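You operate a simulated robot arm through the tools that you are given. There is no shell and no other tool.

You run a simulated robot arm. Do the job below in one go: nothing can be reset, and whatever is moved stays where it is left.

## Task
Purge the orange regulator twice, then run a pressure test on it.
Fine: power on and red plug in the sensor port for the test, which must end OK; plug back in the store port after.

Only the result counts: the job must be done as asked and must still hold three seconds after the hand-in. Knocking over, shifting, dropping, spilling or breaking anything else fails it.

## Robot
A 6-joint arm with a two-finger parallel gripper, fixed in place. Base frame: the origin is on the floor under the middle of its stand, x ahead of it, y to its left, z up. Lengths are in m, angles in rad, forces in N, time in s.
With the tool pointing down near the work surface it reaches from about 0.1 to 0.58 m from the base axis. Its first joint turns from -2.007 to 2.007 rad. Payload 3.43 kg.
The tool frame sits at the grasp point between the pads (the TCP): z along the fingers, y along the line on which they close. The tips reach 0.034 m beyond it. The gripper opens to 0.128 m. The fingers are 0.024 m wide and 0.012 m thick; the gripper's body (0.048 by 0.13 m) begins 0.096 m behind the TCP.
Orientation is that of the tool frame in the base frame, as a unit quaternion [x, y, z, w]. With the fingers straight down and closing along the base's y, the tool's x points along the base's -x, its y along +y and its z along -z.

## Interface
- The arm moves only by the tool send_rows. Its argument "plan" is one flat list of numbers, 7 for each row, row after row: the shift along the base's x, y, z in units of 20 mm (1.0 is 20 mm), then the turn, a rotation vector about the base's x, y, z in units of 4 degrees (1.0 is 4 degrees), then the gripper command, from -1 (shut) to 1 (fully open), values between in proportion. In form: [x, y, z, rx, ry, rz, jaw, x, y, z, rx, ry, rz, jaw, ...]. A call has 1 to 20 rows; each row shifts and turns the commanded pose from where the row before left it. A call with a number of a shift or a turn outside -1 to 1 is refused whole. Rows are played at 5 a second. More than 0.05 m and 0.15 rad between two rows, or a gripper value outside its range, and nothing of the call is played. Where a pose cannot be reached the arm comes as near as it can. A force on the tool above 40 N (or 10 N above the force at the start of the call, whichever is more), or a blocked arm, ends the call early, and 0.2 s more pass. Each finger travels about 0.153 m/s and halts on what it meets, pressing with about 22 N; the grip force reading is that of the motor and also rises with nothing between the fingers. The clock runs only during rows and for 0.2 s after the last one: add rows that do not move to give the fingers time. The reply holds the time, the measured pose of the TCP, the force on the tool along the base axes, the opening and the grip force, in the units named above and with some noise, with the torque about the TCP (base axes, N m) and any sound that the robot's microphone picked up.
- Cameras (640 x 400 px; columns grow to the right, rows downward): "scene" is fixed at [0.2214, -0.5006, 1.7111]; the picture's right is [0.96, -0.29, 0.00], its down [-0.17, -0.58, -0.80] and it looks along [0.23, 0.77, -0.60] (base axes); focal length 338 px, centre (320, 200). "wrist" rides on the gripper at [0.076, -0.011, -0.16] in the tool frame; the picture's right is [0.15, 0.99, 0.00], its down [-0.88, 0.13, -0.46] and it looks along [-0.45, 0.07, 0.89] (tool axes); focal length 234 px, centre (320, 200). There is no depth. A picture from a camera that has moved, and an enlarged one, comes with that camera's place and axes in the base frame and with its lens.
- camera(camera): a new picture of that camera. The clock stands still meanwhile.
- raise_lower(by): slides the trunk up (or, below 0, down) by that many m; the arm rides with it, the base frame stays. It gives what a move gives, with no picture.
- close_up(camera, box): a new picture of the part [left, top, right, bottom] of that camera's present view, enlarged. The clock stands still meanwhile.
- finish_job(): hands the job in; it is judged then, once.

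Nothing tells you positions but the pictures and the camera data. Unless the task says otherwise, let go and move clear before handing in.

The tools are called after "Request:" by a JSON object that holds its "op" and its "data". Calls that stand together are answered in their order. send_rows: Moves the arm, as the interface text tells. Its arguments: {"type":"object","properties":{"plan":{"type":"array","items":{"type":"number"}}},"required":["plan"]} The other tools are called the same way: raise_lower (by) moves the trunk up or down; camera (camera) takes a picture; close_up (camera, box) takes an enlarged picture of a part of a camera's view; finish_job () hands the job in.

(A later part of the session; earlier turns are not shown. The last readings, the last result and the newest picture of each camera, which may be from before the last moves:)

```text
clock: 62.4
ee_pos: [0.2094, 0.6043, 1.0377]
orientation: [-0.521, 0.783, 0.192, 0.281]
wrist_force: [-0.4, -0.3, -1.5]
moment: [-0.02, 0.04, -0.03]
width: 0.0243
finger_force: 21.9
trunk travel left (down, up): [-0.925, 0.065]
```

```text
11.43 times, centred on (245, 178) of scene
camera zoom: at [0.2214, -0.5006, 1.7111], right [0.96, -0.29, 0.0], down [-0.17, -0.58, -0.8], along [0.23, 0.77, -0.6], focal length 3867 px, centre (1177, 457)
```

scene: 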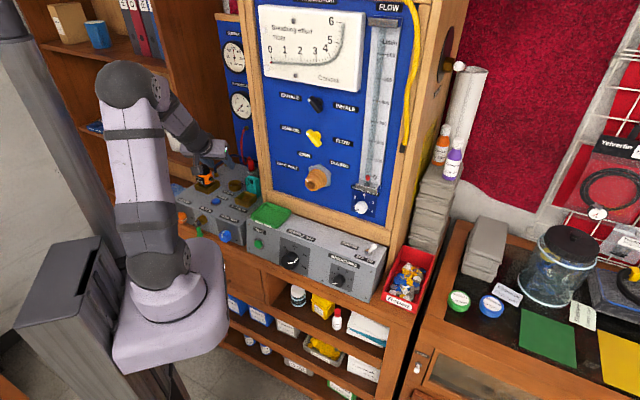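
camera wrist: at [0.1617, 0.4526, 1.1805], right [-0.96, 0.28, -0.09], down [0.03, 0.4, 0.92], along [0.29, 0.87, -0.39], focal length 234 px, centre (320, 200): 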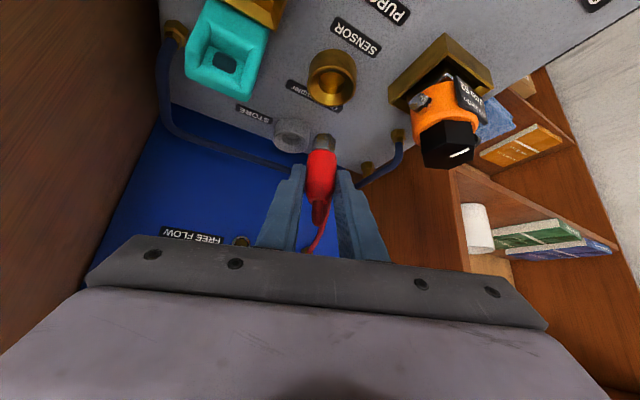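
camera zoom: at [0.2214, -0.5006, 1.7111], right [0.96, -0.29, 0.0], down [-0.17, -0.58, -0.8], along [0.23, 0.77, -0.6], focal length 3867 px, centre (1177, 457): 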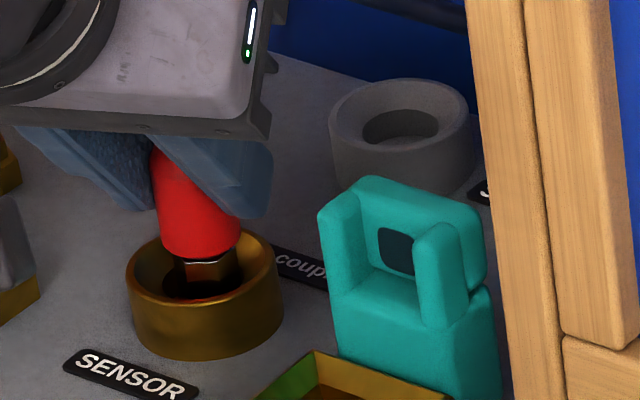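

Request:
{"op": "send_rows", "data": {"plan": [0, 0, -0.15, 0, 0, 0, -1, 0, 0, -0.15, 0, 0, 0, -1, 0, 0, -0.1, 0, 0, 0, -1]}}

Request:
{"op": "close_up", "data": {"camera": "wrist", "box": [290, 80, 360, 180]}}

Request:
{"op": "close_up", "data": {"camera": "scene", "box": [225, 160, 265, 195]}}

```text
clock: 63.2
ee_pos: [0.2102, 0.6034, 1.0308]
orientation: [-0.52, 0.783, 0.192, 0.282]
wrist_force: [-2.7, -1.9, 3.0]
moment: [-0.11, 0.05, -0.02]
width: 0.0245
finger_force: 21.9
trunk travel left (down, up): [-0.925, 0.065]
```

```text
4.00 times, centred on (325, 130) of wrist
camera zoom: at [0.16, 0.4501, 1.1043], right [-0.96, 0.28, -0.09], down [0.03, 0.4, 0.92], along [0.29, 0.87, -0.39], focal length 937 px, centre (300, 480)
```

zoom: 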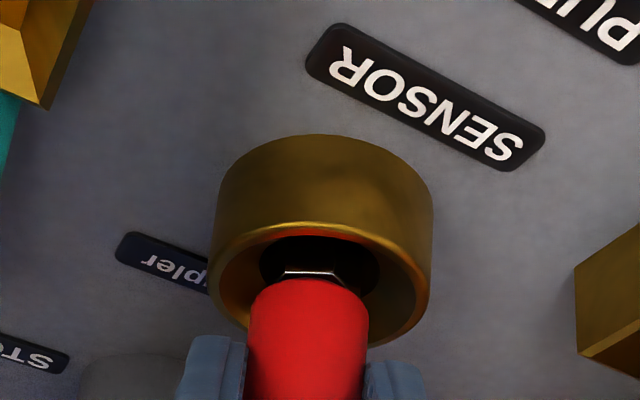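

```text
11.43 times, centred on (245, 178) of scene
camera zoom: at [0.2214, -0.5006, 1.7111], right [0.96, -0.29, 0.0], down [-0.17, -0.58, -0.8], along [0.23, 0.77, -0.6], focal length 3867 px, centre (1177, 457)
```

zoom: 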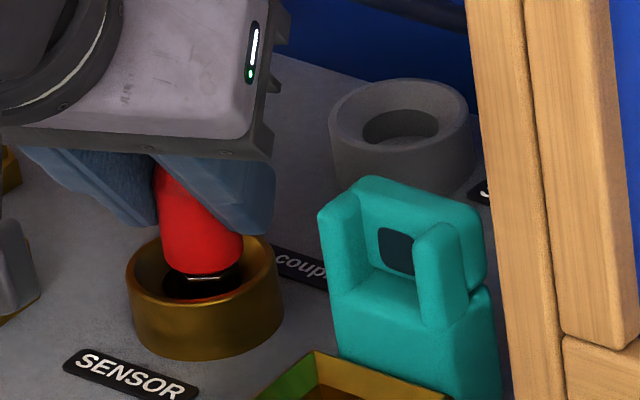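

There's light contact, with the port pushing back toward -x/-y. I'll nudge about 1 mm that way and keep lowering in 2 mm steps.

Request:
{"op": "send_rows", "data": {"plan": [-0.05, -0.04, 0, 0, 0, 0, -1, 0, 0, -0.1, 0, 0, 0, -1, 0, 0, -0.1, 0, 0, 0, -1, 0, 0, 0, 0, 0, 0, -1]}}

Request:
{"op": "close_up", "data": {"camera": "wrist", "box": [290, 80, 360, 180]}}

Request:
{"op": "close_up", "data": {"camera": "scene", "box": [225, 160, 265, 195]}}

```text
clock: 64.2
ee_pos: [0.2086, 0.6037, 1.029]
orientation: [-0.52, 0.783, 0.194, 0.283]
wrist_force: [0.2, 2.4, 18.4]
moment: [0.26, -0.18, -0.09]
width: 0.0251
finger_force: 21.6
trunk travel left (down, up): [-0.925, 0.065]
```

```text
4.00 times, centred on (325, 130) of wrist
camera zoom: at [0.1593, 0.4495, 1.1021], right [-0.96, 0.28, -0.09], down [0.03, 0.4, 0.92], along [0.29, 0.88, -0.39], focal length 937 px, centre (300, 480)
```

zoom: 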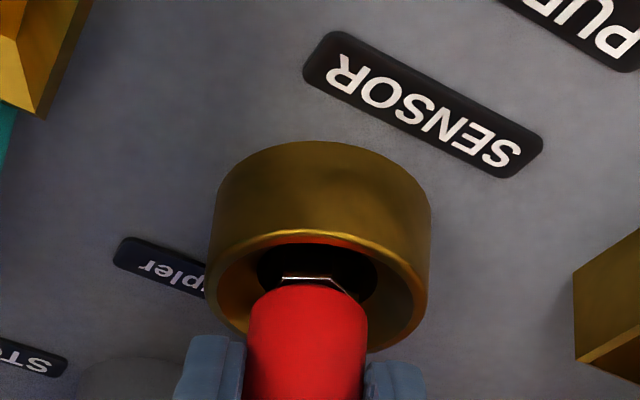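

```text
11.43 times, centred on (245, 178) of scene
camera zoom: at [0.2214, -0.5006, 1.7111], right [0.96, -0.29, 0.0], down [-0.17, -0.58, -0.8], along [0.23, 0.77, -0.6], focal length 3867 px, centre (1177, 457)
```

zoom: 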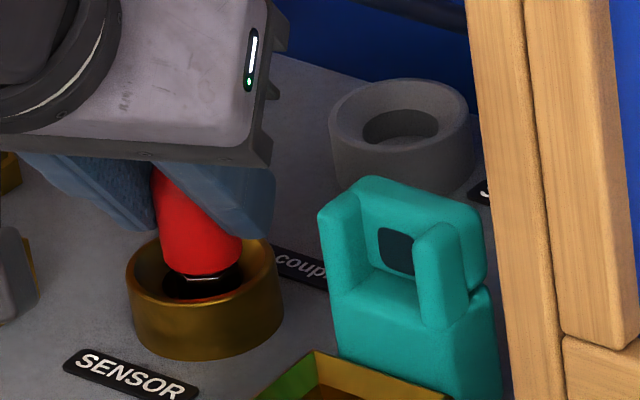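

The force rose to 18 N vertically, and the hex bottom is now at the same absolute height as it had in the store port, so it should be bottomed. I'll open the fingers slightly and see whether it stands seated and upright.

Request:
{"op": "send_rows", "data": {"plan": [0, 0, 0.05, 0, 0, 0, -1, 0, 0, 0, 0, 0, 0, -0.45, 0, 0, 0, 0, 0, 0, -0.3, 0, 0, 0, 0, 0, 0, -0.3]}}

Request:
{"op": "close_up", "data": {"camera": "wrist", "box": [260, 90, 380, 210]}}

Request:
{"op": "close_up", "data": {"camera": "scene", "box": [225, 160, 265, 195]}}

```text
clock: 65.2
ee_pos: [0.2101, 0.6032, 1.0263]
orientation: [-0.52, 0.783, 0.192, 0.281]
wrist_force: [0.2, 0.0, 0.0]
moment: [-0.02, 0.01, -0.02]
width: 0.0446
finger_force: 0.0
trunk travel left (down, up): [-0.925, 0.065]
```

```text
3.33 times, centred on (320, 150) of wrist
camera zoom: at [0.1596, 0.4497, 1.1001], right [-0.96, 0.28, -0.09], down [0.03, 0.4, 0.91], along [0.29, 0.87, -0.39], focal length 781 px, centre (320, 367)
```

zoom: 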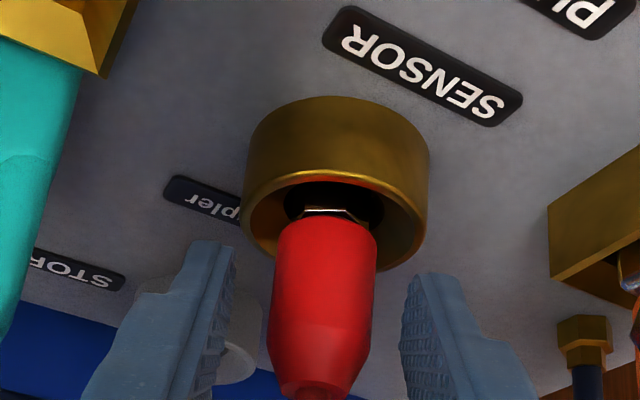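

```text
11.43 times, centred on (245, 178) of scene
camera zoom: at [0.2214, -0.5006, 1.7111], right [0.96, -0.29, 0.0], down [-0.17, -0.58, -0.8], along [0.23, 0.77, -0.6], focal length 3867 px, centre (1177, 457)
```

zoom: 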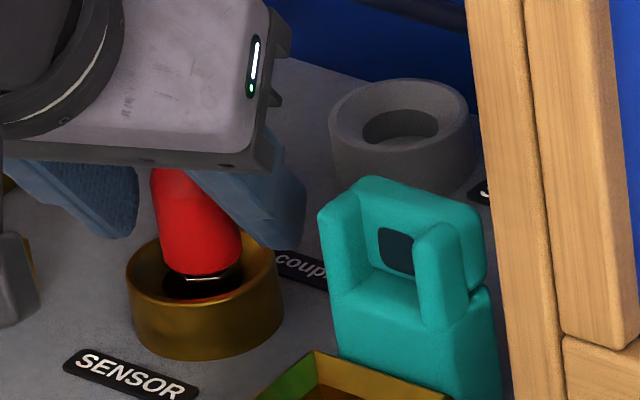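

The plug stands upright in the sensor port at the same absolute height it had in store. I'll back the open fingers away along the approach direction and view it from a distance.

Request:
{"op": "send_rows", "data": {"plan": [-0.12, -0.3, 0.38, 0, 0, 0, -0.3, -0.24, -0.6, 0.77, 0, 0, 0, -0.3, -0.24, -0.6, 0.77, 0, 0, 0, -0.3, -0.24, -0.6, 0.77, 0, 0, 0, -0.3, -0.24, -0.6, 0.77, 0, 0, 0, -0.3, -0.24, -0.6, 0.77, 0, 0, 0, -0.3, -0.24, -0.6, 0.77, 0, 0, 0, -0.3]}}

Request:
{"op": "camera", "data": {"camera": "wrist"}}

Request:
{"op": "close_up", "data": {"camera": "scene", "box": [215, 145, 275, 200]}}

Request:
{"op": "camera", "data": {"camera": "scene"}}

```text
clock: 66.8
ee_pos: [0.1767, 0.5242, 1.1267]
orientation: [-0.52, 0.783, 0.193, 0.281]
wrist_force: [-0.5, 0.2, -0.9]
moment: [0.02, 0.04, -0.02]
width: 0.0448
finger_force: 0.1
trunk travel left (down, up): [-0.925, 0.065]
```

```text
taken
camera wrist: at [0.1267, 0.3707, 1.2], right [-0.96, 0.28, -0.09], down [0.03, 0.4, 0.92], along [0.29, 0.87, -0.39], focal length 234 px, centre (320, 200)
```

wrist: 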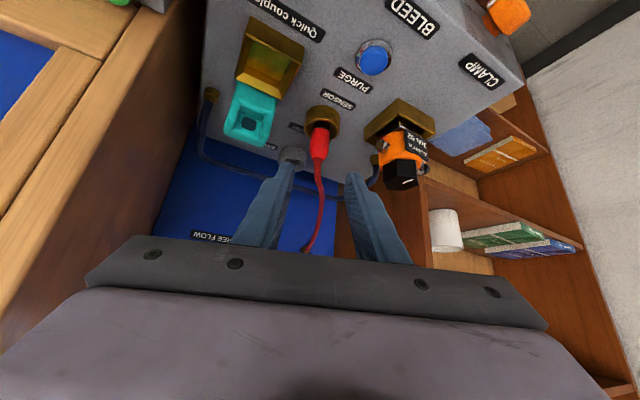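

```text
7.27 times, centred on (245, 172) of scene
camera zoom: at [0.2214, -0.5006, 1.7111], right [0.96, -0.29, 0.0], down [-0.17, -0.58, -0.8], along [0.23, 0.77, -0.6], focal length 2461 px, centre (866, 400)
```

zoom: 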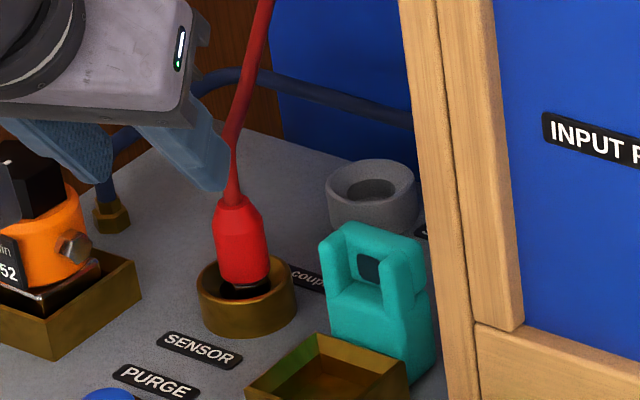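

```text
taken
```

scene: 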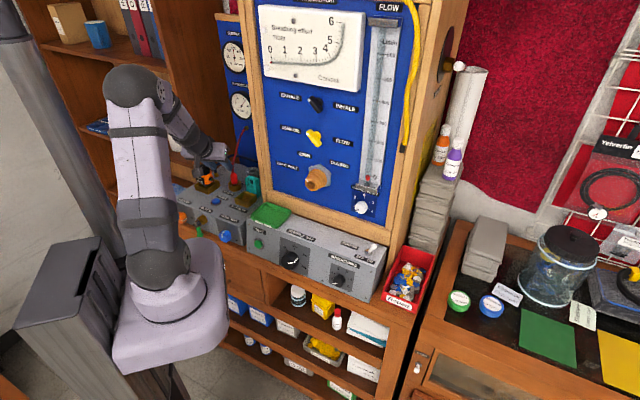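

Request:
{"op": "close_up", "data": {"camera": "scene", "box": [225, 160, 265, 195]}}

Request:
{"op": "close_up", "data": {"camera": "wrist", "box": [260, 80, 380, 190]}}

Request:
{"op": "close_up", "data": {"camera": "scene", "box": [205, 20, 265, 130]}}

```text
11.43 times, centred on (245, 178) of scene
camera zoom: at [0.2214, -0.5006, 1.7111], right [0.96, -0.29, 0.0], down [-0.17, -0.58, -0.8], along [0.23, 0.77, -0.6], focal length 3867 px, centre (1177, 457)
```

zoom: 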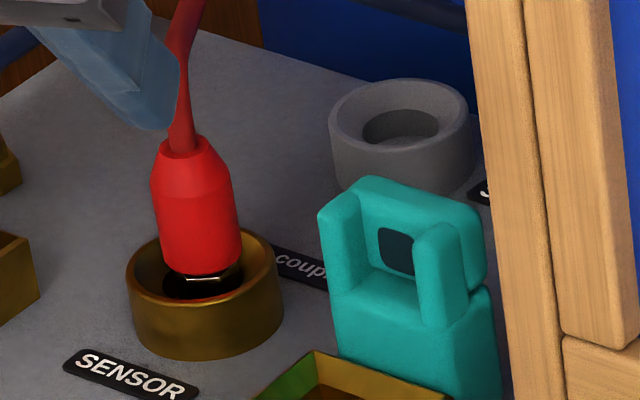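

```text
3.64 times, centred on (320, 135) of wrist
camera zoom: at [0.1267, 0.3707, 1.2], right [-0.96, 0.28, -0.09], down [0.03, 0.4, 0.92], along [0.29, 0.87, -0.39], focal length 852 px, centre (320, 436)
```

zoom: 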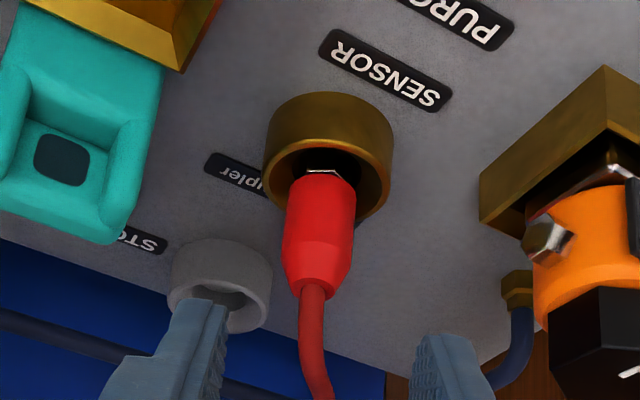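

```text
3.64 times, centred on (235, 75) of scene
camera zoom: at [0.2214, -0.5006, 1.7111], right [0.96, -0.29, 0.0], down [-0.17, -0.58, -0.8], along [0.23, 0.77, -0.6], focal length 1230 px, centre (629, 654)
```

zoom: 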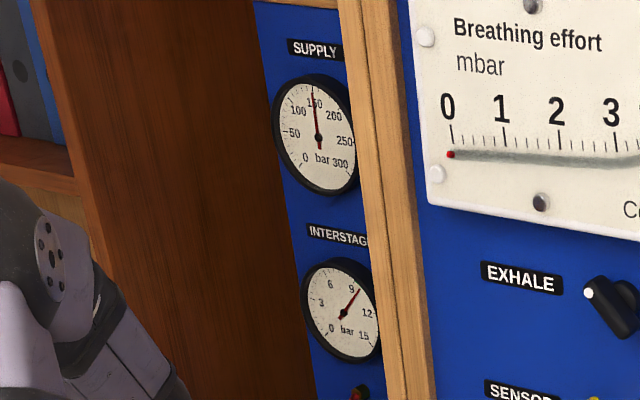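

The INTERSTAGE gauge went from 0 to about 9–10 bar, so the sensor connection is live. Now I'll retract, level the tool, close the fingers and move in front of the TEST button at (0.256, 0.319, 0.932).

Request:
{"op": "send_rows", "data": {"plan": [-0.15, -0.5, 0.45, -0.92, 0.39, 0, -0.3, -0.15, -0.5, 0.45, -0.92, 0.39, 0, -0.3, -0.15, -0.5, 0.45, -0.92, 0.39, 0, -0.3, -0.15, -0.5, 0.45, -0.92, 0.39, 0, -0.3, -0.15, -0.5, 0.45, -0.92, 0.39, 0, -0.3, -0.15, -0.5, 0.45, -0.92, 0.39, 0, -0.3, -0.15, -0.5, 0.45, -0.92, 0.39, 0, -0.3, -0.15, -0.5, 0.45, -0.92, 0.39, 0, -0.3, -0.15, -0.5, 0.45, -0.92, 0.39, 0, -0.3, -0.15, -0.5, 0.45, -0.92, 0.39, 0, -0.3]}}

Request:
{"op": "send_rows", "data": {"plan": [0.45, -0.8875, -0.56, 0, 0, -0.6875, -1, 0.45, -0.8875, -0.56, 0, 0, -0.6875, -1, 0.45, -0.8875, -0.56, 0, 0, -0.6875, -1, 0.45, -0.8875, -0.56, 0, 0, -0.6875, -1, 0.45, -0.8875, -0.56, 0, 0, -0.6875, -1, 0.45, -0.8875, -0.56, 0, 0, -0.6875, -1, 0.45, -0.8875, -0.56, 0, 0, -0.6875, -1, 0.45, -0.8875, -0.56, 0, 0, -0.6875, -1]}}

Request:
{"op": "camera", "data": {"camera": "wrist"}}

Request:
{"op": "camera", "data": {"camera": "scene"}}

```text
clock: 69.0
ee_pos: [0.1486, 0.4235, 1.2173]
orientation: [-0.552, 0.834, 0.003, -0.004]
wrist_force: [-0.3, 0.4, -0.2]
moment: [0.02, -0.03, 0.0]
width: 0.0445
finger_force: 0.0
trunk travel left (down, up): [-0.925, 0.065]
```

```text
clock: 70.8
ee_pos: [0.2219, 0.2815, 1.1252]
orientation: [-0.381, 0.925, 0.005, -0.002]
wrist_force: [-0.3, 0.4, 0.3]
moment: [0.03, -0.02, -0.02]
width: 0.0
finger_force: 22.0
trunk travel left (down, up): [-0.925, 0.065]
```

```text
taken
camera wrist: at [0.1774, 0.2189, 1.2852], right [-0.8, 0.6, 0.01], down [0.53, 0.71, 0.46], along [0.27, 0.37, -0.89], focal length 234 px, centre (320, 200)
```

wrist: 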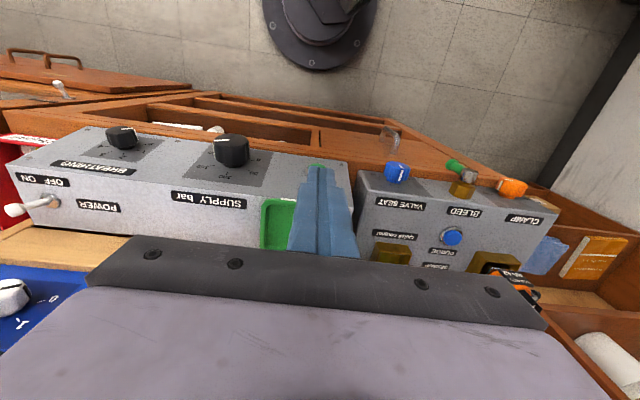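

```text
taken
```

scene: 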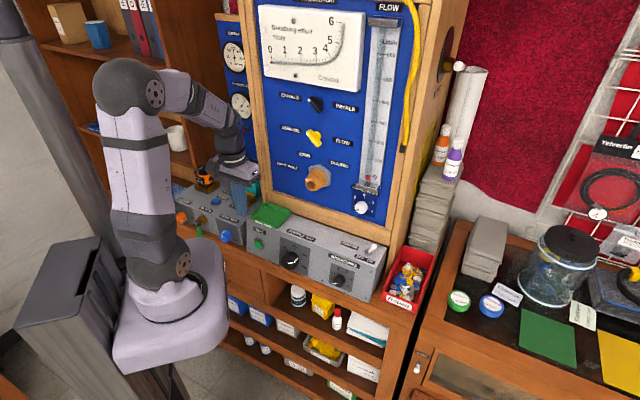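

Request:
{"op": "send_rows", "data": {"plan": [0, 0, -0.97, 0, 0, 0, -1, 0, 0, -0.97, 0, 0, 0, -1, 0, 0, -0.97, 0, 0, 0, -1, 0, 0, -0.97, 0, 0, 0, -1, 0, 0, -0.97, 0, 0, 0, -1, 0, 0, -0.97, 0, 0, 0, -1, 0, 0, -0.97, 0, 0, 0, -1, 0, 0, -0.97, 0, 0, 0, -1, 0, 0, -0.97, 0, 0, 0, -1]}}

Request:
{"op": "camera", "data": {"camera": "wrist"}}

Request:
{"op": "close_up", "data": {"camera": "scene", "box": [200, 170, 320, 280]}}

```text
clock: 72.8
ee_pos: [0.2211, 0.2818, 0.9524]
orientation: [-0.382, 0.924, 0.004, -0.002]
wrist_force: [-0.4, -0.3, 0.3]
moment: [-0.02, 0.02, 0.02]
width: 0.0001
finger_force: 22.1
trunk travel left (down, up): [-0.925, 0.065]
```

```text
taken
camera wrist: at [0.1773, 0.2187, 1.1111], right [-0.8, 0.6, 0.01], down [0.53, 0.71, 0.46], along [0.27, 0.37, -0.89], focal length 234 px, centre (320, 200)
```

wrist: 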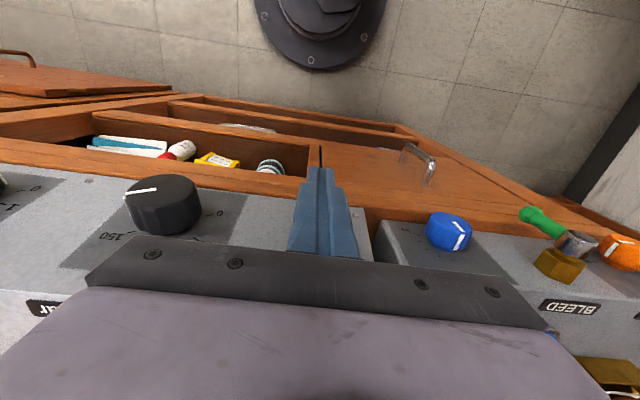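

```text
3.64 times, centred on (260, 225) of scene
camera zoom: at [0.2214, -0.5006, 1.7111], right [0.96, -0.29, 0.0], down [-0.17, -0.58, -0.8], along [0.23, 0.77, -0.6], focal length 1230 px, centre (538, 109)
```

zoom: 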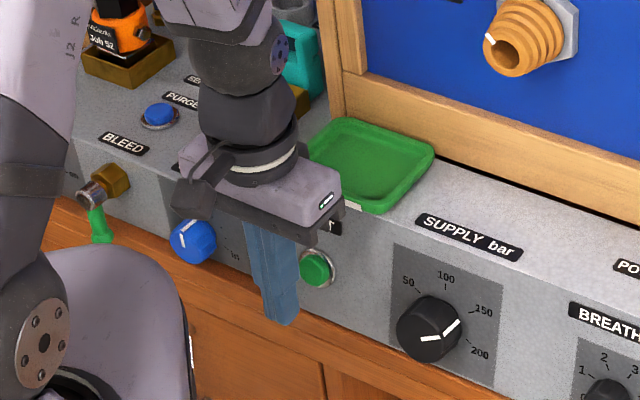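

The fingers are about 4 cm in front of the green TEST button at the right height. I'll advance toward the box and then press in small steps, listening for the click.

Request:
{"op": "send_rows", "data": {"plan": [0.33, 0.33, 0, 0, 0, 0, -1, 0.33, 0.33, 0, 0, 0, 0, -1, 0.33, 0.33, 0, 0, 0, 0, -1, 0.1, 0.1, 0, 0, 0, 0, -1]}}

Request:
{"op": "close_up", "data": {"camera": "scene", "box": [220, 200, 300, 270]}}

```text
clock: 73.8
ee_pos: [0.2425, 0.304, 0.9534]
orientation: [-0.383, 0.924, 0.004, -0.003]
wrist_force: [-0.9, -0.1, -0.3]
moment: [0.0, -0.01, -0.04]
width: 0.0002
finger_force: 22.1
trunk travel left (down, up): [-0.925, 0.065]
```

```text
5.71 times, centred on (260, 235) of scene
camera zoom: at [0.2214, -0.5006, 1.7111], right [0.96, -0.29, 0.0], down [-0.17, -0.58, -0.8], along [0.23, 0.77, -0.6], focal length 1934 px, centre (663, 0)
```

zoom: 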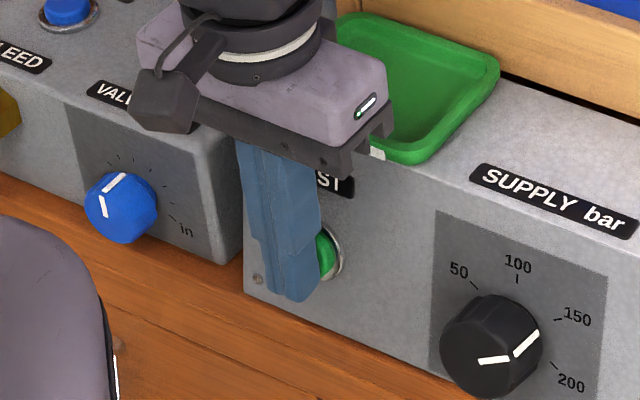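

Request:
{"op": "send_rows", "data": {"plan": [0.1, 0.1, 0, 0, 0, 0, -1, 0.1, 0.1, 0, 0, 0, 0, -1, 0.07, 0.07, 0, 0, 0, 0, -1, 0.07, 0.07, 0, 0, 0, 0, -1]}}

Request:
{"op": "close_up", "data": {"camera": "scene", "box": [220, 200, 300, 270]}}

```text
clock: 74.8
ee_pos: [0.2471, 0.3084, 0.9529]
orientation: [-0.382, 0.924, 0.003, -0.004]
wrist_force: [-2.2, -4.0, 0.3]
moment: [-0.13, 0.1, -0.02]
width: 0.0001
finger_force: 22.4
trunk travel left (down, up): [-0.925, 0.065]
heard: click
```

```text
5.71 times, centred on (260, 235) of scene
camera zoom: at [0.2214, -0.5006, 1.7111], right [0.96, -0.29, 0.0], down [-0.17, -0.58, -0.8], along [0.23, 0.77, -0.6], focal length 1934 px, centre (663, 0)
```

zoom: 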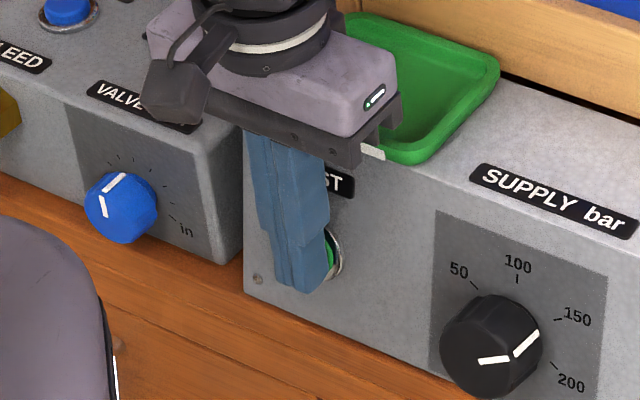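

Click: TEST was pressed at about 4.5 N. I'll release the button by backing off, and wait while listening for the result.

Request:
{"op": "send_rows", "data": {"plan": [-0.4, -0.4, 0, 0, 0, 0, -1, -0.5, -0.5, 0, 0, 0, 0, -1, -0.5, -0.5, 0, 0, 0, 0, -1, 0, 0, 0, 0, 0, 0, -1, 0, 0, 0, 0, 0, 0, -1]}}

Request:
{"op": "close_up", "data": {"camera": "scene", "box": [205, 20, 275, 150]}}

Request:
{"op": "camera", "data": {"camera": "scene"}}

```text
clock: 76.0
ee_pos: [0.2209, 0.283, 0.9509]
orientation: [-0.383, 0.924, 0.004, -0.003]
wrist_force: [-0.2, -0.5, 0.2]
moment: [0.01, 0.03, 0.02]
width: 0.0
finger_force: 22.3
trunk travel left (down, up): [-0.925, 0.065]
```

```text
3.08 times, centred on (240, 85) of scene
camera zoom: at [0.2214, -0.5006, 1.7111], right [0.96, -0.29, 0.0], down [-0.17, -0.58, -0.8], along [0.23, 0.77, -0.6], focal length 1041 px, centre (566, 554)
```

zoom: 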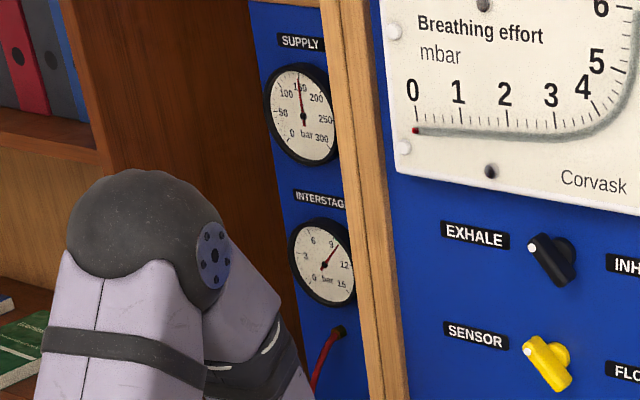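

```text
taken
```

scene: 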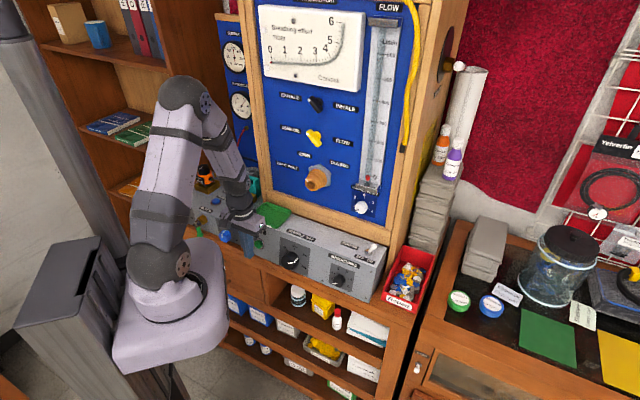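

The result lamps are hidden behind the post in the scene view, so I'll raise the arm to a pose where the wrist camera can see the gauge panel. That is also on the way to the plug.

Request:
{"op": "send_rows", "data": {"plan": [-0.1, -0.1, 1, 0, 0, 0, -1, -0.1, -0.1, 1, 0, 0, 0, -1, 0, 0, 1, 0, 0, 0, -1, 0, 0, 1, 0, 0, 0, -1, 0, 0, 1, 0, 0, 0, -1, 0, 0, 1, 0, 0, 0, -1, 0, 0, 1, 0, 0, 0, -1, 0, 0, 1, 0, 0, 0, -1, 0, 0, 1, 0, 0, 0, -1, -0.4, 0.8, 1, 0, 0, 0.6875, -1, -0.4, 0.8, 1, 0, 0, 0.6875, -0.3, -0.4, 0.8, 1, 0, 0, 0.6875, -0.3, -0.4, 0.8, 0.8, 0, 0, 0.6875, -0.3, -0.4, 0.8, 0.8, 0, 0, 0.6875, -0.3, -0.4, 0.8, 0.5, 0, 0, 0.6875, -0.3, -0.4, 0.8, 0, 0, 0, 0.6875, -0.3, -0.4, 0.8, 0, 0, 0, 0.6875, -0.3]}}

Request:
{"op": "send_rows", "data": {"plan": [0.15, 0.4, 0, 0.92, -0.39, 0, -0.3, 0.15, 0.4, 0, 0.92, -0.39, 0, -0.3, 0.15, 0.4, 0, 0.92, -0.39, 0, -0.3, 0.15, 0.4, 0, 0.92, -0.39, 0, -0.3, 0.15, 0.4, 0, 0.92, -0.39, 0, -0.3, 0.15, 0.4, 0, 0.92, -0.39, 0, -0.3, 0.15, 0.4, 0, 0.92, -0.39, 0, -0.3, 0.15, 0.4, 0, 0.92, -0.39, 0, -0.3, 0.15, 0.4, 0, 0.92, -0.39, 0, -0.3, 0.15, 0.4, 0, 0.92, -0.39, 0, -0.3]}}

Request:
{"op": "camera", "data": {"camera": "wrist"}}

Request:
{"op": "camera", "data": {"camera": "scene"}}

```text
clock: 79.6
ee_pos: [0.1511, 0.4072, 1.2347]
orientation: [-0.552, 0.834, 0.003, -0.003]
wrist_force: [0.4, 0.3, -0.3]
moment: [0.02, 0.01, -0.03]
width: 0.0449
finger_force: 0.0
trunk travel left (down, up): [-0.925, 0.065]
```

```text
clock: 81.8
ee_pos: [0.1841, 0.4888, 1.2344]
orientation: [-0.519, 0.784, 0.192, 0.282]
wrist_force: [0.2, -0.1, 0.1]
moment: [0.03, 0.0, 0.02]
width: 0.0447
finger_force: 0.1
trunk travel left (down, up): [-0.925, 0.065]
```

```text
taken
camera wrist: at [0.1326, 0.3353, 1.3079], right [-0.96, 0.28, -0.09], down [0.03, 0.4, 0.92], along [0.29, 0.87, -0.39], focal length 234 px, centre (320, 200)
```

wrist: 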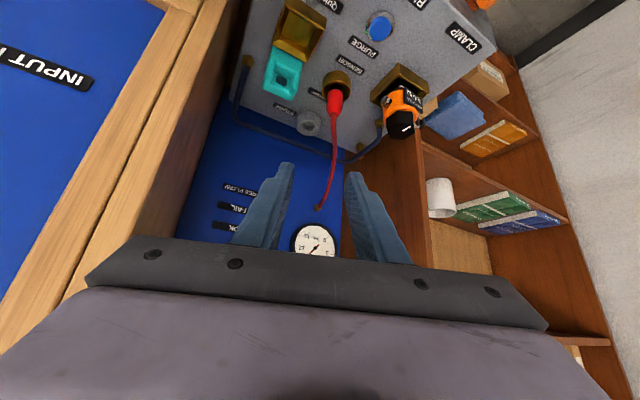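

```text
taken
```

scene: 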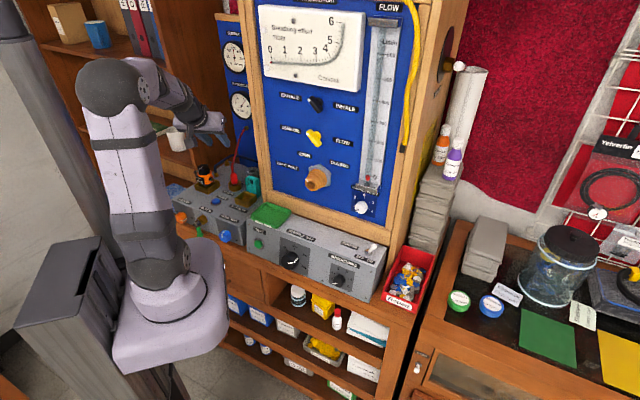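

The OK/FAIL/FREE FLOW labels are in view, but a finger covers the lamps. I'll close the fingers to uncover them.

Request:
{"op": "send_rows", "data": {"plan": [0, 0, 0, 0, 0, 0, -1, 0, 0, 0, 0, 0, 0, -1]}}

Request:
{"op": "close_up", "data": {"camera": "wrist", "box": [190, 150, 350, 260]}}

Request:
{"op": "close_up", "data": {"camera": "wrist", "box": [270, 60, 430, 160]}}

```text
clock: 82.4
ee_pos: [0.1823, 0.4871, 1.2334]
orientation: [-0.52, 0.783, 0.192, 0.282]
wrist_force: [-0.1, -0.3, 0.1]
moment: [0.01, 0.0, 0.02]
width: 0.0
finger_force: 22.0
trunk travel left (down, up): [-0.925, 0.065]
```

```text
3.64 times, centred on (270, 205) of wrist
camera zoom: at [0.1328, 0.3352, 1.308], right [-0.96, 0.28, -0.09], down [0.03, 0.4, 0.92], along [0.29, 0.87, -0.39], focal length 852 px, centre (502, 182)
```

zoom: 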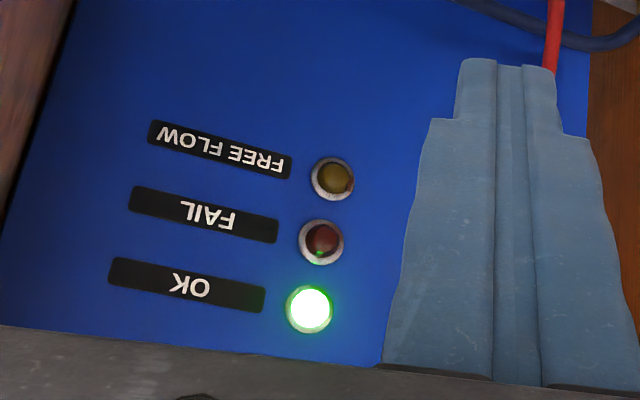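

```text
4.00 times, centred on (350, 110) of wrist
camera zoom: at [0.1328, 0.3352, 1.308], right [-0.96, 0.28, -0.09], down [0.03, 0.4, 0.92], along [0.29, 0.87, -0.39], focal length 937 px, centre (200, 560)
```

zoom: 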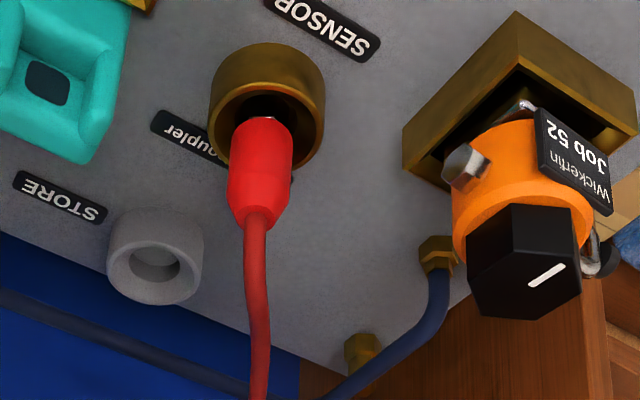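

The OK lamp is lit green: the test passed. Now I'll reopen to 45 mm and go back along the same line to the plug in the sensor port.

Request:
{"op": "send_rows", "data": {"plan": [-0.047, 0.309, -0.852, 0, 0, 0, -0.3, -0.047, 0.309, -0.852, 0, 0, 0, -0.3, -0.047, 0.309, -0.852, 0, 0, 0, -0.3, -0.047, 0.309, -0.852, 0, 0, 0, -0.3, -0.047, 0.309, -0.852, 0, 0, 0, -0.3, -0.047, 0.309, -0.852, 0, 0, 0, -0.3]}}

Request:
{"op": "send_rows", "data": {"plan": [0.209, 0.494, -0.6275, 0, 0, 0, -0.3, 0.209, 0.494, -0.6275, 0, 0, 0, -0.3, 0.209, 0.494, -0.6275, 0, 0, 0, -0.3, 0.209, 0.494, -0.6275, 0, 0, 0, -0.3, 0.209, 0.494, -0.6275, 0, 0, 0, -0.3, 0, 0, 0, 0, 0, 0, -0.3]}}

Request:
{"op": "close_up", "data": {"camera": "wrist", "box": [260, 90, 380, 210]}}

Request:
{"op": "close_up", "data": {"camera": "scene", "box": [205, 140, 275, 200]}}

```text
clock: 83.8
ee_pos: [0.1771, 0.5247, 1.1324]
orientation: [-0.52, 0.783, 0.193, 0.282]
wrist_force: [-0.5, -0.5, 0.1]
moment: [-0.02, -0.02, -0.03]
width: 0.0446
finger_force: 0.0
trunk travel left (down, up): [-0.925, 0.065]
```

```text
clock: 85.2
ee_pos: [0.1992, 0.5732, 1.0711]
orientation: [-0.52, 0.783, 0.192, 0.282]
wrist_force: [0.5, -0.8, 0.1]
moment: [-0.03, -0.01, -0.01]
width: 0.0448
finger_force: 0.2
trunk travel left (down, up): [-0.925, 0.065]
```

```text
3.33 times, centred on (320, 150) of wrist
camera zoom: at [0.1489, 0.4198, 1.144], right [-0.96, 0.28, -0.09], down [0.03, 0.4, 0.92], along [0.29, 0.87, -0.39], focal length 781 px, centre (320, 367)
```

zoom: 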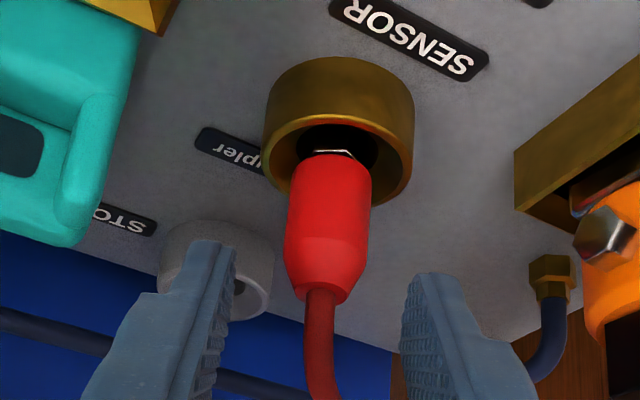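

```text
6.67 times, centred on (240, 170) of scene
camera zoom: at [0.2214, -0.5006, 1.7111], right [0.96, -0.29, 0.0], down [-0.17, -0.58, -0.8], along [0.23, 0.77, -0.6], focal length 2256 px, centre (853, 400)
```

zoom: 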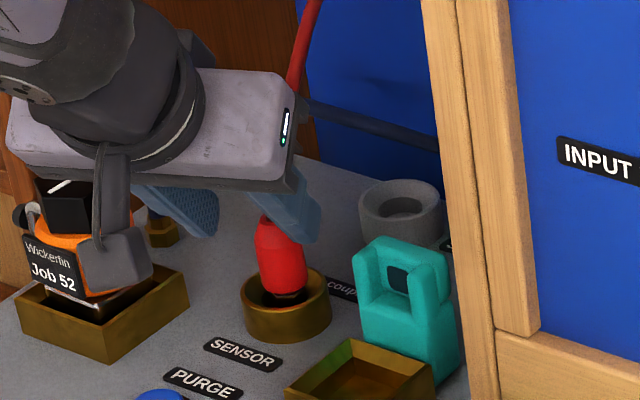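

Request:
{"op": "send_rows", "data": {"plan": [0.136, 0.375, -0.504, 0, 0, 0, -0.3, 0.136, 0.375, -0.504, 0, 0, 0, -0.3, 0.136, 0.375, -0.504, 0, 0, 0, -0.3, 0.136, 0.375, -0.504, 0, 0, 0, -0.3, 0, 0, 0, 0, 0, 0, -0.3]}}

Request:
{"op": "close_up", "data": {"camera": "wrist", "box": [260, 90, 380, 210]}}

Request:
{"op": "close_up", "data": {"camera": "scene", "box": [225, 160, 265, 195]}}

```text
clock: 86.4
ee_pos: [0.2093, 0.603, 1.0291]
orientation: [-0.519, 0.784, 0.192, 0.282]
wrist_force: [-0.9, 0.9, 0.1]
moment: [0.0, 0.02, 0.04]
width: 0.045
finger_force: 0.1
trunk travel left (down, up): [-0.925, 0.065]
```

```text
3.33 times, centred on (320, 150) of wrist
camera zoom: at [0.1596, 0.4502, 1.1028], right [-0.96, 0.28, -0.09], down [0.03, 0.4, 0.92], along [0.29, 0.87, -0.39], focal length 781 px, centre (320, 367)
```

zoom: 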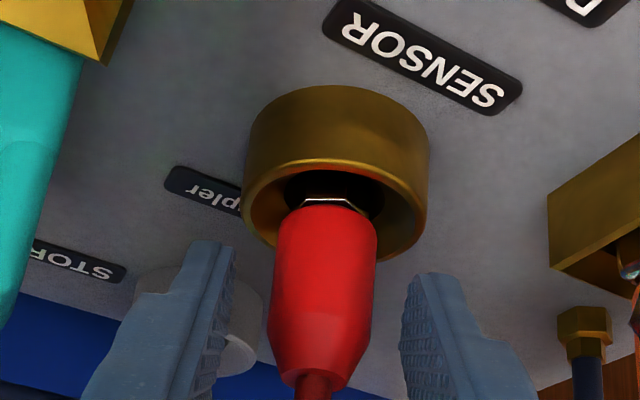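

```text
11.43 times, centred on (245, 178) of scene
camera zoom: at [0.2214, -0.5006, 1.7111], right [0.96, -0.29, 0.0], down [-0.17, -0.58, -0.8], along [0.23, 0.77, -0.6], focal length 3867 px, centre (1177, 457)
```

zoom: 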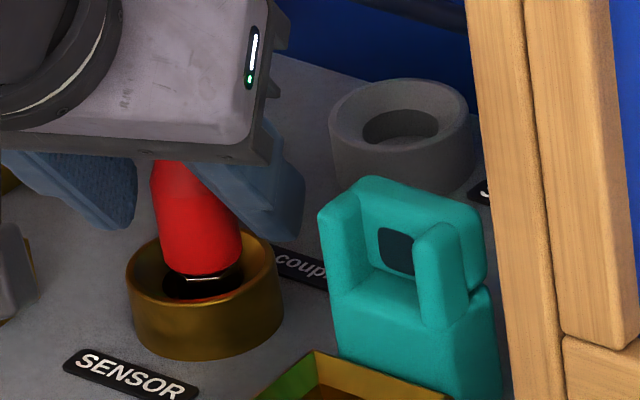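

The plug sits between the fingers exactly as at the first grasp. I'll close on it and pull straight up.

Request:
{"op": "send_rows", "data": {"plan": [0, 0, 0, 0, 0, 0, -0.55, 0, 0, 0, 0, 0, 0, -0.7, 0, 0, 0, 0, 0, 0, -1, 0, 0, 0, 0, 0, 0, -1]}}

Request:
{"op": "close_up", "data": {"camera": "wrist", "box": [260, 90, 380, 210]}}

```text
clock: 87.4
ee_pos: [0.2079, 0.6039, 1.0297]
orientation: [-0.519, 0.784, 0.191, 0.282]
wrist_force: [0.6, 0.4, 0.5]
moment: [0.0, 0.0, -0.01]
width: 0.0246
finger_force: 22.0
trunk travel left (down, up): [-0.925, 0.065]
```

```text
3.33 times, centred on (320, 150) of wrist
camera zoom: at [0.1596, 0.4503, 1.1027], right [-0.96, 0.28, -0.09], down [0.03, 0.4, 0.92], along [0.29, 0.87, -0.39], focal length 781 px, centre (320, 367)
```

zoom: 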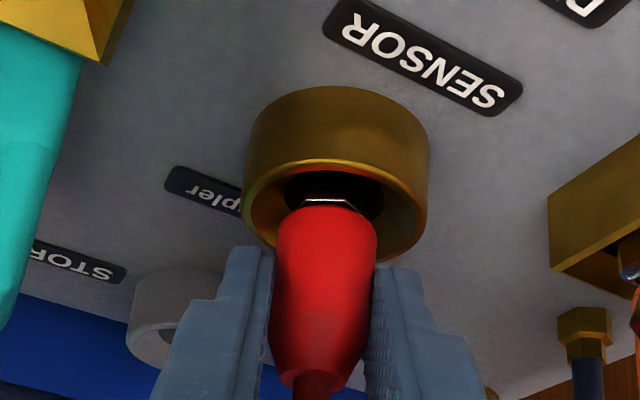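

Request:
{"op": "send_rows", "data": {"plan": [0, 0, 0.2, 0, 0, 0, -1, 0, 0, 0.2, 0, 0, 0, -1, 0, 0, 0.3, 0, 0, 0, -1, 0, 0, 0.3, 0, 0, 0, -1, 0, 0, 0.4, 0, 0, 0, -1, 0, 0, 0.4, 0, 0, 0, -1, 0, 0, 0.5, 0, 0, 0, -1, 0, 0, 0.5, 0, 0, 0, -1, 0, 0, 0.5, 0, 0, 0, -1, 0, 0, 0.5, 0, 0, 0, -1]}}

Request:
{"op": "close_up", "data": {"camera": "wrist", "box": [260, 60, 400, 220]}}

Request:
{"op": "close_up", "data": {"camera": "scene", "box": [205, 140, 275, 200]}}

```text
clock: 89.6
ee_pos: [0.209, 0.6039, 1.1063]
orientation: [-0.519, 0.783, 0.192, 0.282]
wrist_force: [1.0, 0.2, -1.8]
moment: [-0.01, 0.02, -0.03]
width: 0.0245
finger_force: 21.7
trunk travel left (down, up): [-0.925, 0.065]
```

```text
2.50 times, centred on (330, 140) of wrist
camera zoom: at [0.1595, 0.4507, 1.1791], right [-0.96, 0.28, -0.09], down [0.03, 0.4, 0.92], along [0.29, 0.87, -0.39], focal length 585 px, centre (295, 350)
```

zoom: 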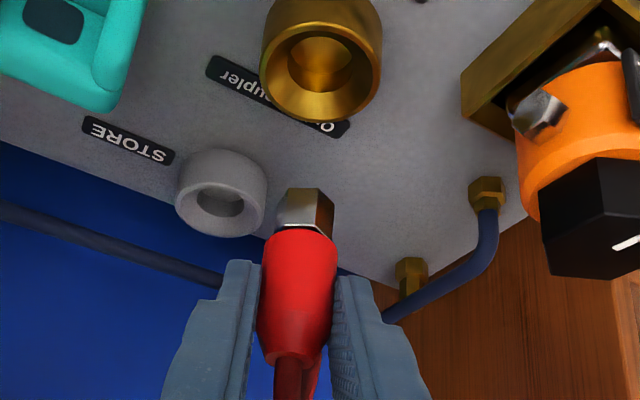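

```text
6.67 times, centred on (240, 170) of scene
camera zoom: at [0.2214, -0.5006, 1.7111], right [0.96, -0.29, 0.0], down [-0.17, -0.58, -0.8], along [0.23, 0.77, -0.6], focal length 2256 px, centre (853, 400)
```

zoom: 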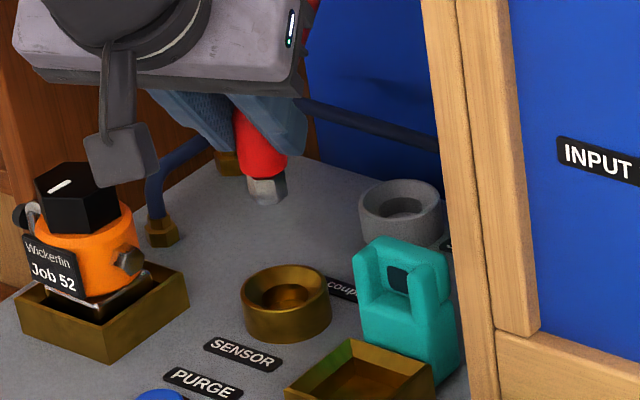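

The plug is out. I'll carry it back over the STORE port.

Request:
{"op": "send_rows", "data": {"plan": [0.469, 0.453, 0, 0, 0, 0, -1, 0.469, 0.453, 0, 0, 0, 0, -1, 0.469, 0.453, 0, 0, 0, 0, -1, 0.469, 0.453, 0, 0, 0, 0, -1, 0.469, 0.453, 0, 0, 0, 0, -1, 0.469, 0.453, 0, 0, 0, 0, -1, 0.469, 0.453, 0, 0, 0, 0, -1, 0.469, 0.453, 0, 0, 0, 0, -1, 0, 0, 0, 0, 0, 0, -1]}}

Request:
{"op": "close_up", "data": {"camera": "wrist", "box": [260, 60, 400, 220]}}

Request:
{"op": "close_up", "data": {"camera": "scene", "box": [220, 110, 280, 180]}}

```text
clock: 91.6
ee_pos: [0.2846, 0.6772, 1.105]
orientation: [-0.521, 0.783, 0.193, 0.281]
wrist_force: [0.3, 1.3, -0.9]
moment: [-0.01, 0.02, 0.01]
width: 0.0245
finger_force: 21.4
trunk travel left (down, up): [-0.925, 0.065]
```

```text
2.50 times, centred on (330, 140) of wrist
camera zoom: at [0.2349, 0.5232, 1.1789], right [-0.96, 0.28, -0.09], down [0.03, 0.4, 0.92], along [0.29, 0.87, -0.39], focal length 585 px, centre (295, 350)
```

zoom: 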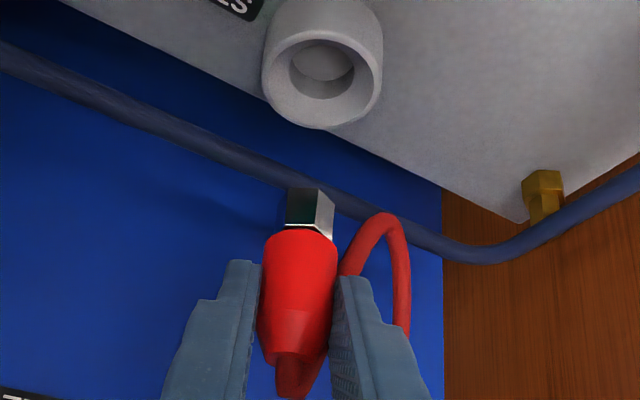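

```text
5.71 times, centred on (250, 145) of scene
camera zoom: at [0.2214, -0.5006, 1.7111], right [0.96, -0.29, 0.0], down [-0.17, -0.58, -0.8], along [0.23, 0.77, -0.6], focal length 1934 px, centre (720, 514)
```

zoom: 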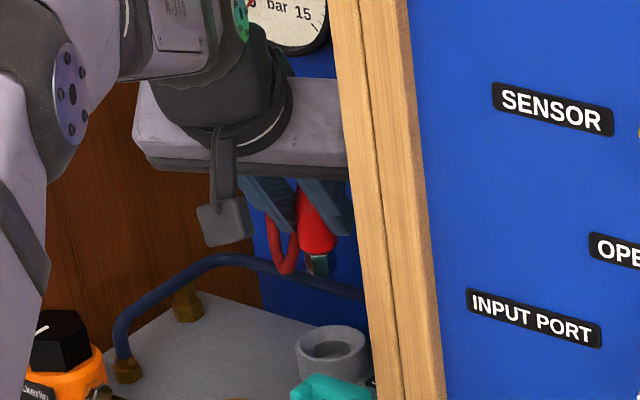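

It is aligned just as when I first lifted it out. I'll descend to just above the rim and re-check.

Request:
{"op": "send_rows", "data": {"plan": [0, 0, -0.6, 0, 0, 0, -1, 0, 0, -0.6, 0, 0, 0, -1, 0, 0, -0.6, 0, 0, 0, -1, 0, 0, -0.6, 0, 0, 0, -1, 0, 0, 0, 0, 0, 0, -1]}}

Request:
{"op": "close_up", "data": {"camera": "wrist", "box": [290, 80, 360, 180]}}

Request:
{"op": "close_up", "data": {"camera": "scene", "box": [230, 140, 270, 180]}}

```text
clock: 92.8
ee_pos: [0.286, 0.6753, 1.0572]
orientation: [-0.521, 0.783, 0.192, 0.282]
wrist_force: [0.0, 0.0, -1.2]
moment: [0.02, 0.01, -0.01]
width: 0.0246
finger_force: 22.2
trunk travel left (down, up): [-0.925, 0.065]
```

```text
4.00 times, centred on (325, 130) of wrist
camera zoom: at [0.2347, 0.523, 1.1307], right [-0.96, 0.28, -0.09], down [0.03, 0.4, 0.92], along [0.29, 0.87, -0.39], focal length 937 px, centre (300, 480)
```

zoom: 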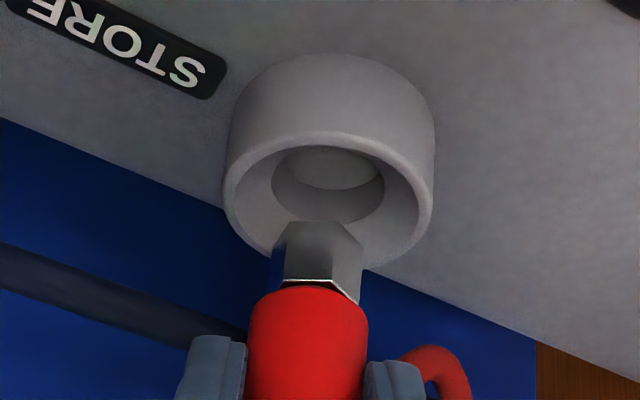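

```text
10.00 times, centred on (250, 160) of scene
camera zoom: at [0.2214, -0.5006, 1.7111], right [0.96, -0.29, 0.0], down [-0.17, -0.58, -0.8], along [0.23, 0.77, -0.6], focal length 3384 px, centre (1020, 600)
```

zoom: 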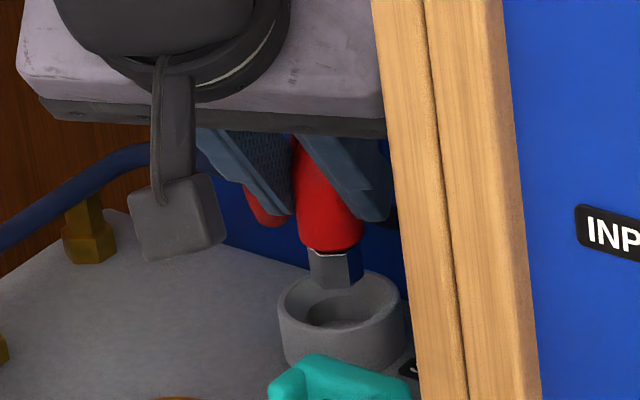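

Request:
{"op": "send_rows", "data": {"plan": [-0.02, -0.045, -0.3, 0, 0, 0, -1, 0, 0, -0.3, 0, 0, 0, -1, 0, 0, -0.2, 0, 0, 0, -1]}}

Request:
{"op": "close_up", "data": {"camera": "wrist", "box": [290, 80, 360, 180]}}

Request:
{"op": "close_up", "data": {"camera": "scene", "box": [230, 140, 270, 180]}}

```text
clock: 93.6
ee_pos: [0.284, 0.6749, 1.0415]
orientation: [-0.52, 0.783, 0.191, 0.282]
wrist_force: [0.5, 0.4, -0.7]
moment: [-0.01, 0.01, -0.02]
width: 0.0244
finger_force: 22.5
trunk travel left (down, up): [-0.925, 0.065]
```

```text
4.00 times, centred on (325, 130) of wrist
camera zoom: at [0.2343, 0.5227, 1.1156], right [-0.96, 0.28, -0.09], down [0.03, 0.4, 0.92], along [0.29, 0.87, -0.39], focal length 937 px, centre (300, 480)
```

zoom: 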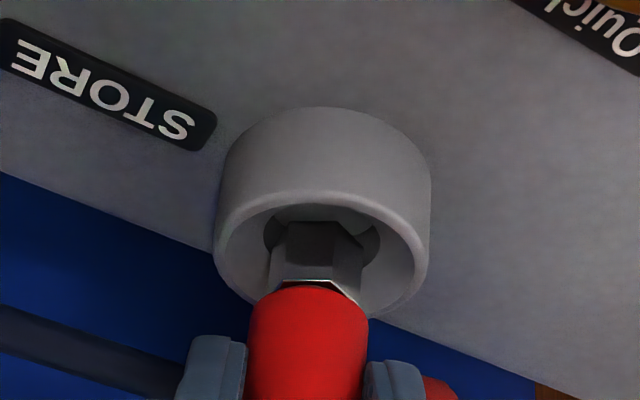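

```text
10.00 times, centred on (250, 160) of scene
camera zoom: at [0.2214, -0.5006, 1.7111], right [0.96, -0.29, 0.0], down [-0.17, -0.58, -0.8], along [0.23, 0.77, -0.6], focal length 3384 px, centre (1020, 600)
```

zoom: 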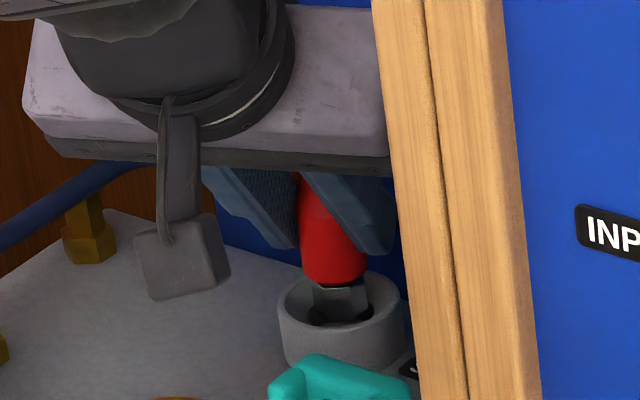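

The hex is entering the hole with no side force. I'll continue lowering in small steps until it bottoms.

Request:
{"op": "send_rows", "data": {"plan": [0, 0, -0.15, 0, 0, 0, -1, 0, 0, -0.15, 0, 0, 0, -1, 0, 0, -0.15, 0, 0, 0, -1]}}

Request:
{"op": "close_up", "data": {"camera": "wrist", "box": [290, 80, 360, 180]}}

Request:
{"op": "close_up", "data": {"camera": "scene", "box": [230, 140, 270, 180]}}

```text
clock: 94.4
ee_pos: [0.2852, 0.6747, 1.033]
orientation: [-0.519, 0.783, 0.192, 0.282]
wrist_force: [-0.8, 0.1, -1.6]
moment: [-0.04, -0.02, 0.02]
width: 0.0246
finger_force: 21.6
trunk travel left (down, up): [-0.925, 0.065]
```

```text
4.00 times, centred on (325, 130) of wrist
camera zoom: at [0.2342, 0.5219, 1.1062], right [-0.96, 0.28, -0.09], down [0.03, 0.4, 0.92], along [0.29, 0.87, -0.39], focal length 937 px, centre (300, 480)
```

zoom: 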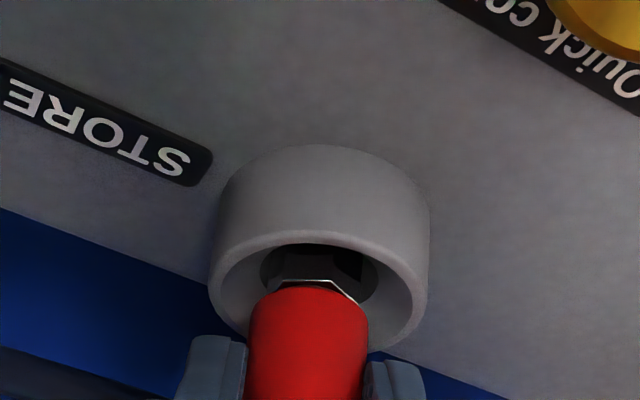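

```text
10.00 times, centred on (250, 160) of scene
camera zoom: at [0.2214, -0.5006, 1.7111], right [0.96, -0.29, 0.0], down [-0.17, -0.58, -0.8], along [0.23, 0.77, -0.6], focal length 3384 px, centre (1020, 600)
```

zoom: 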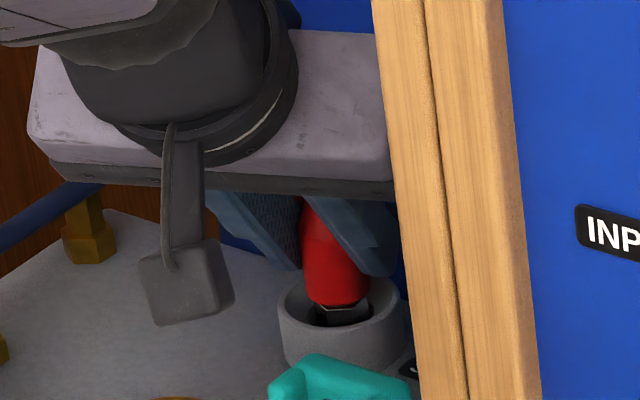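

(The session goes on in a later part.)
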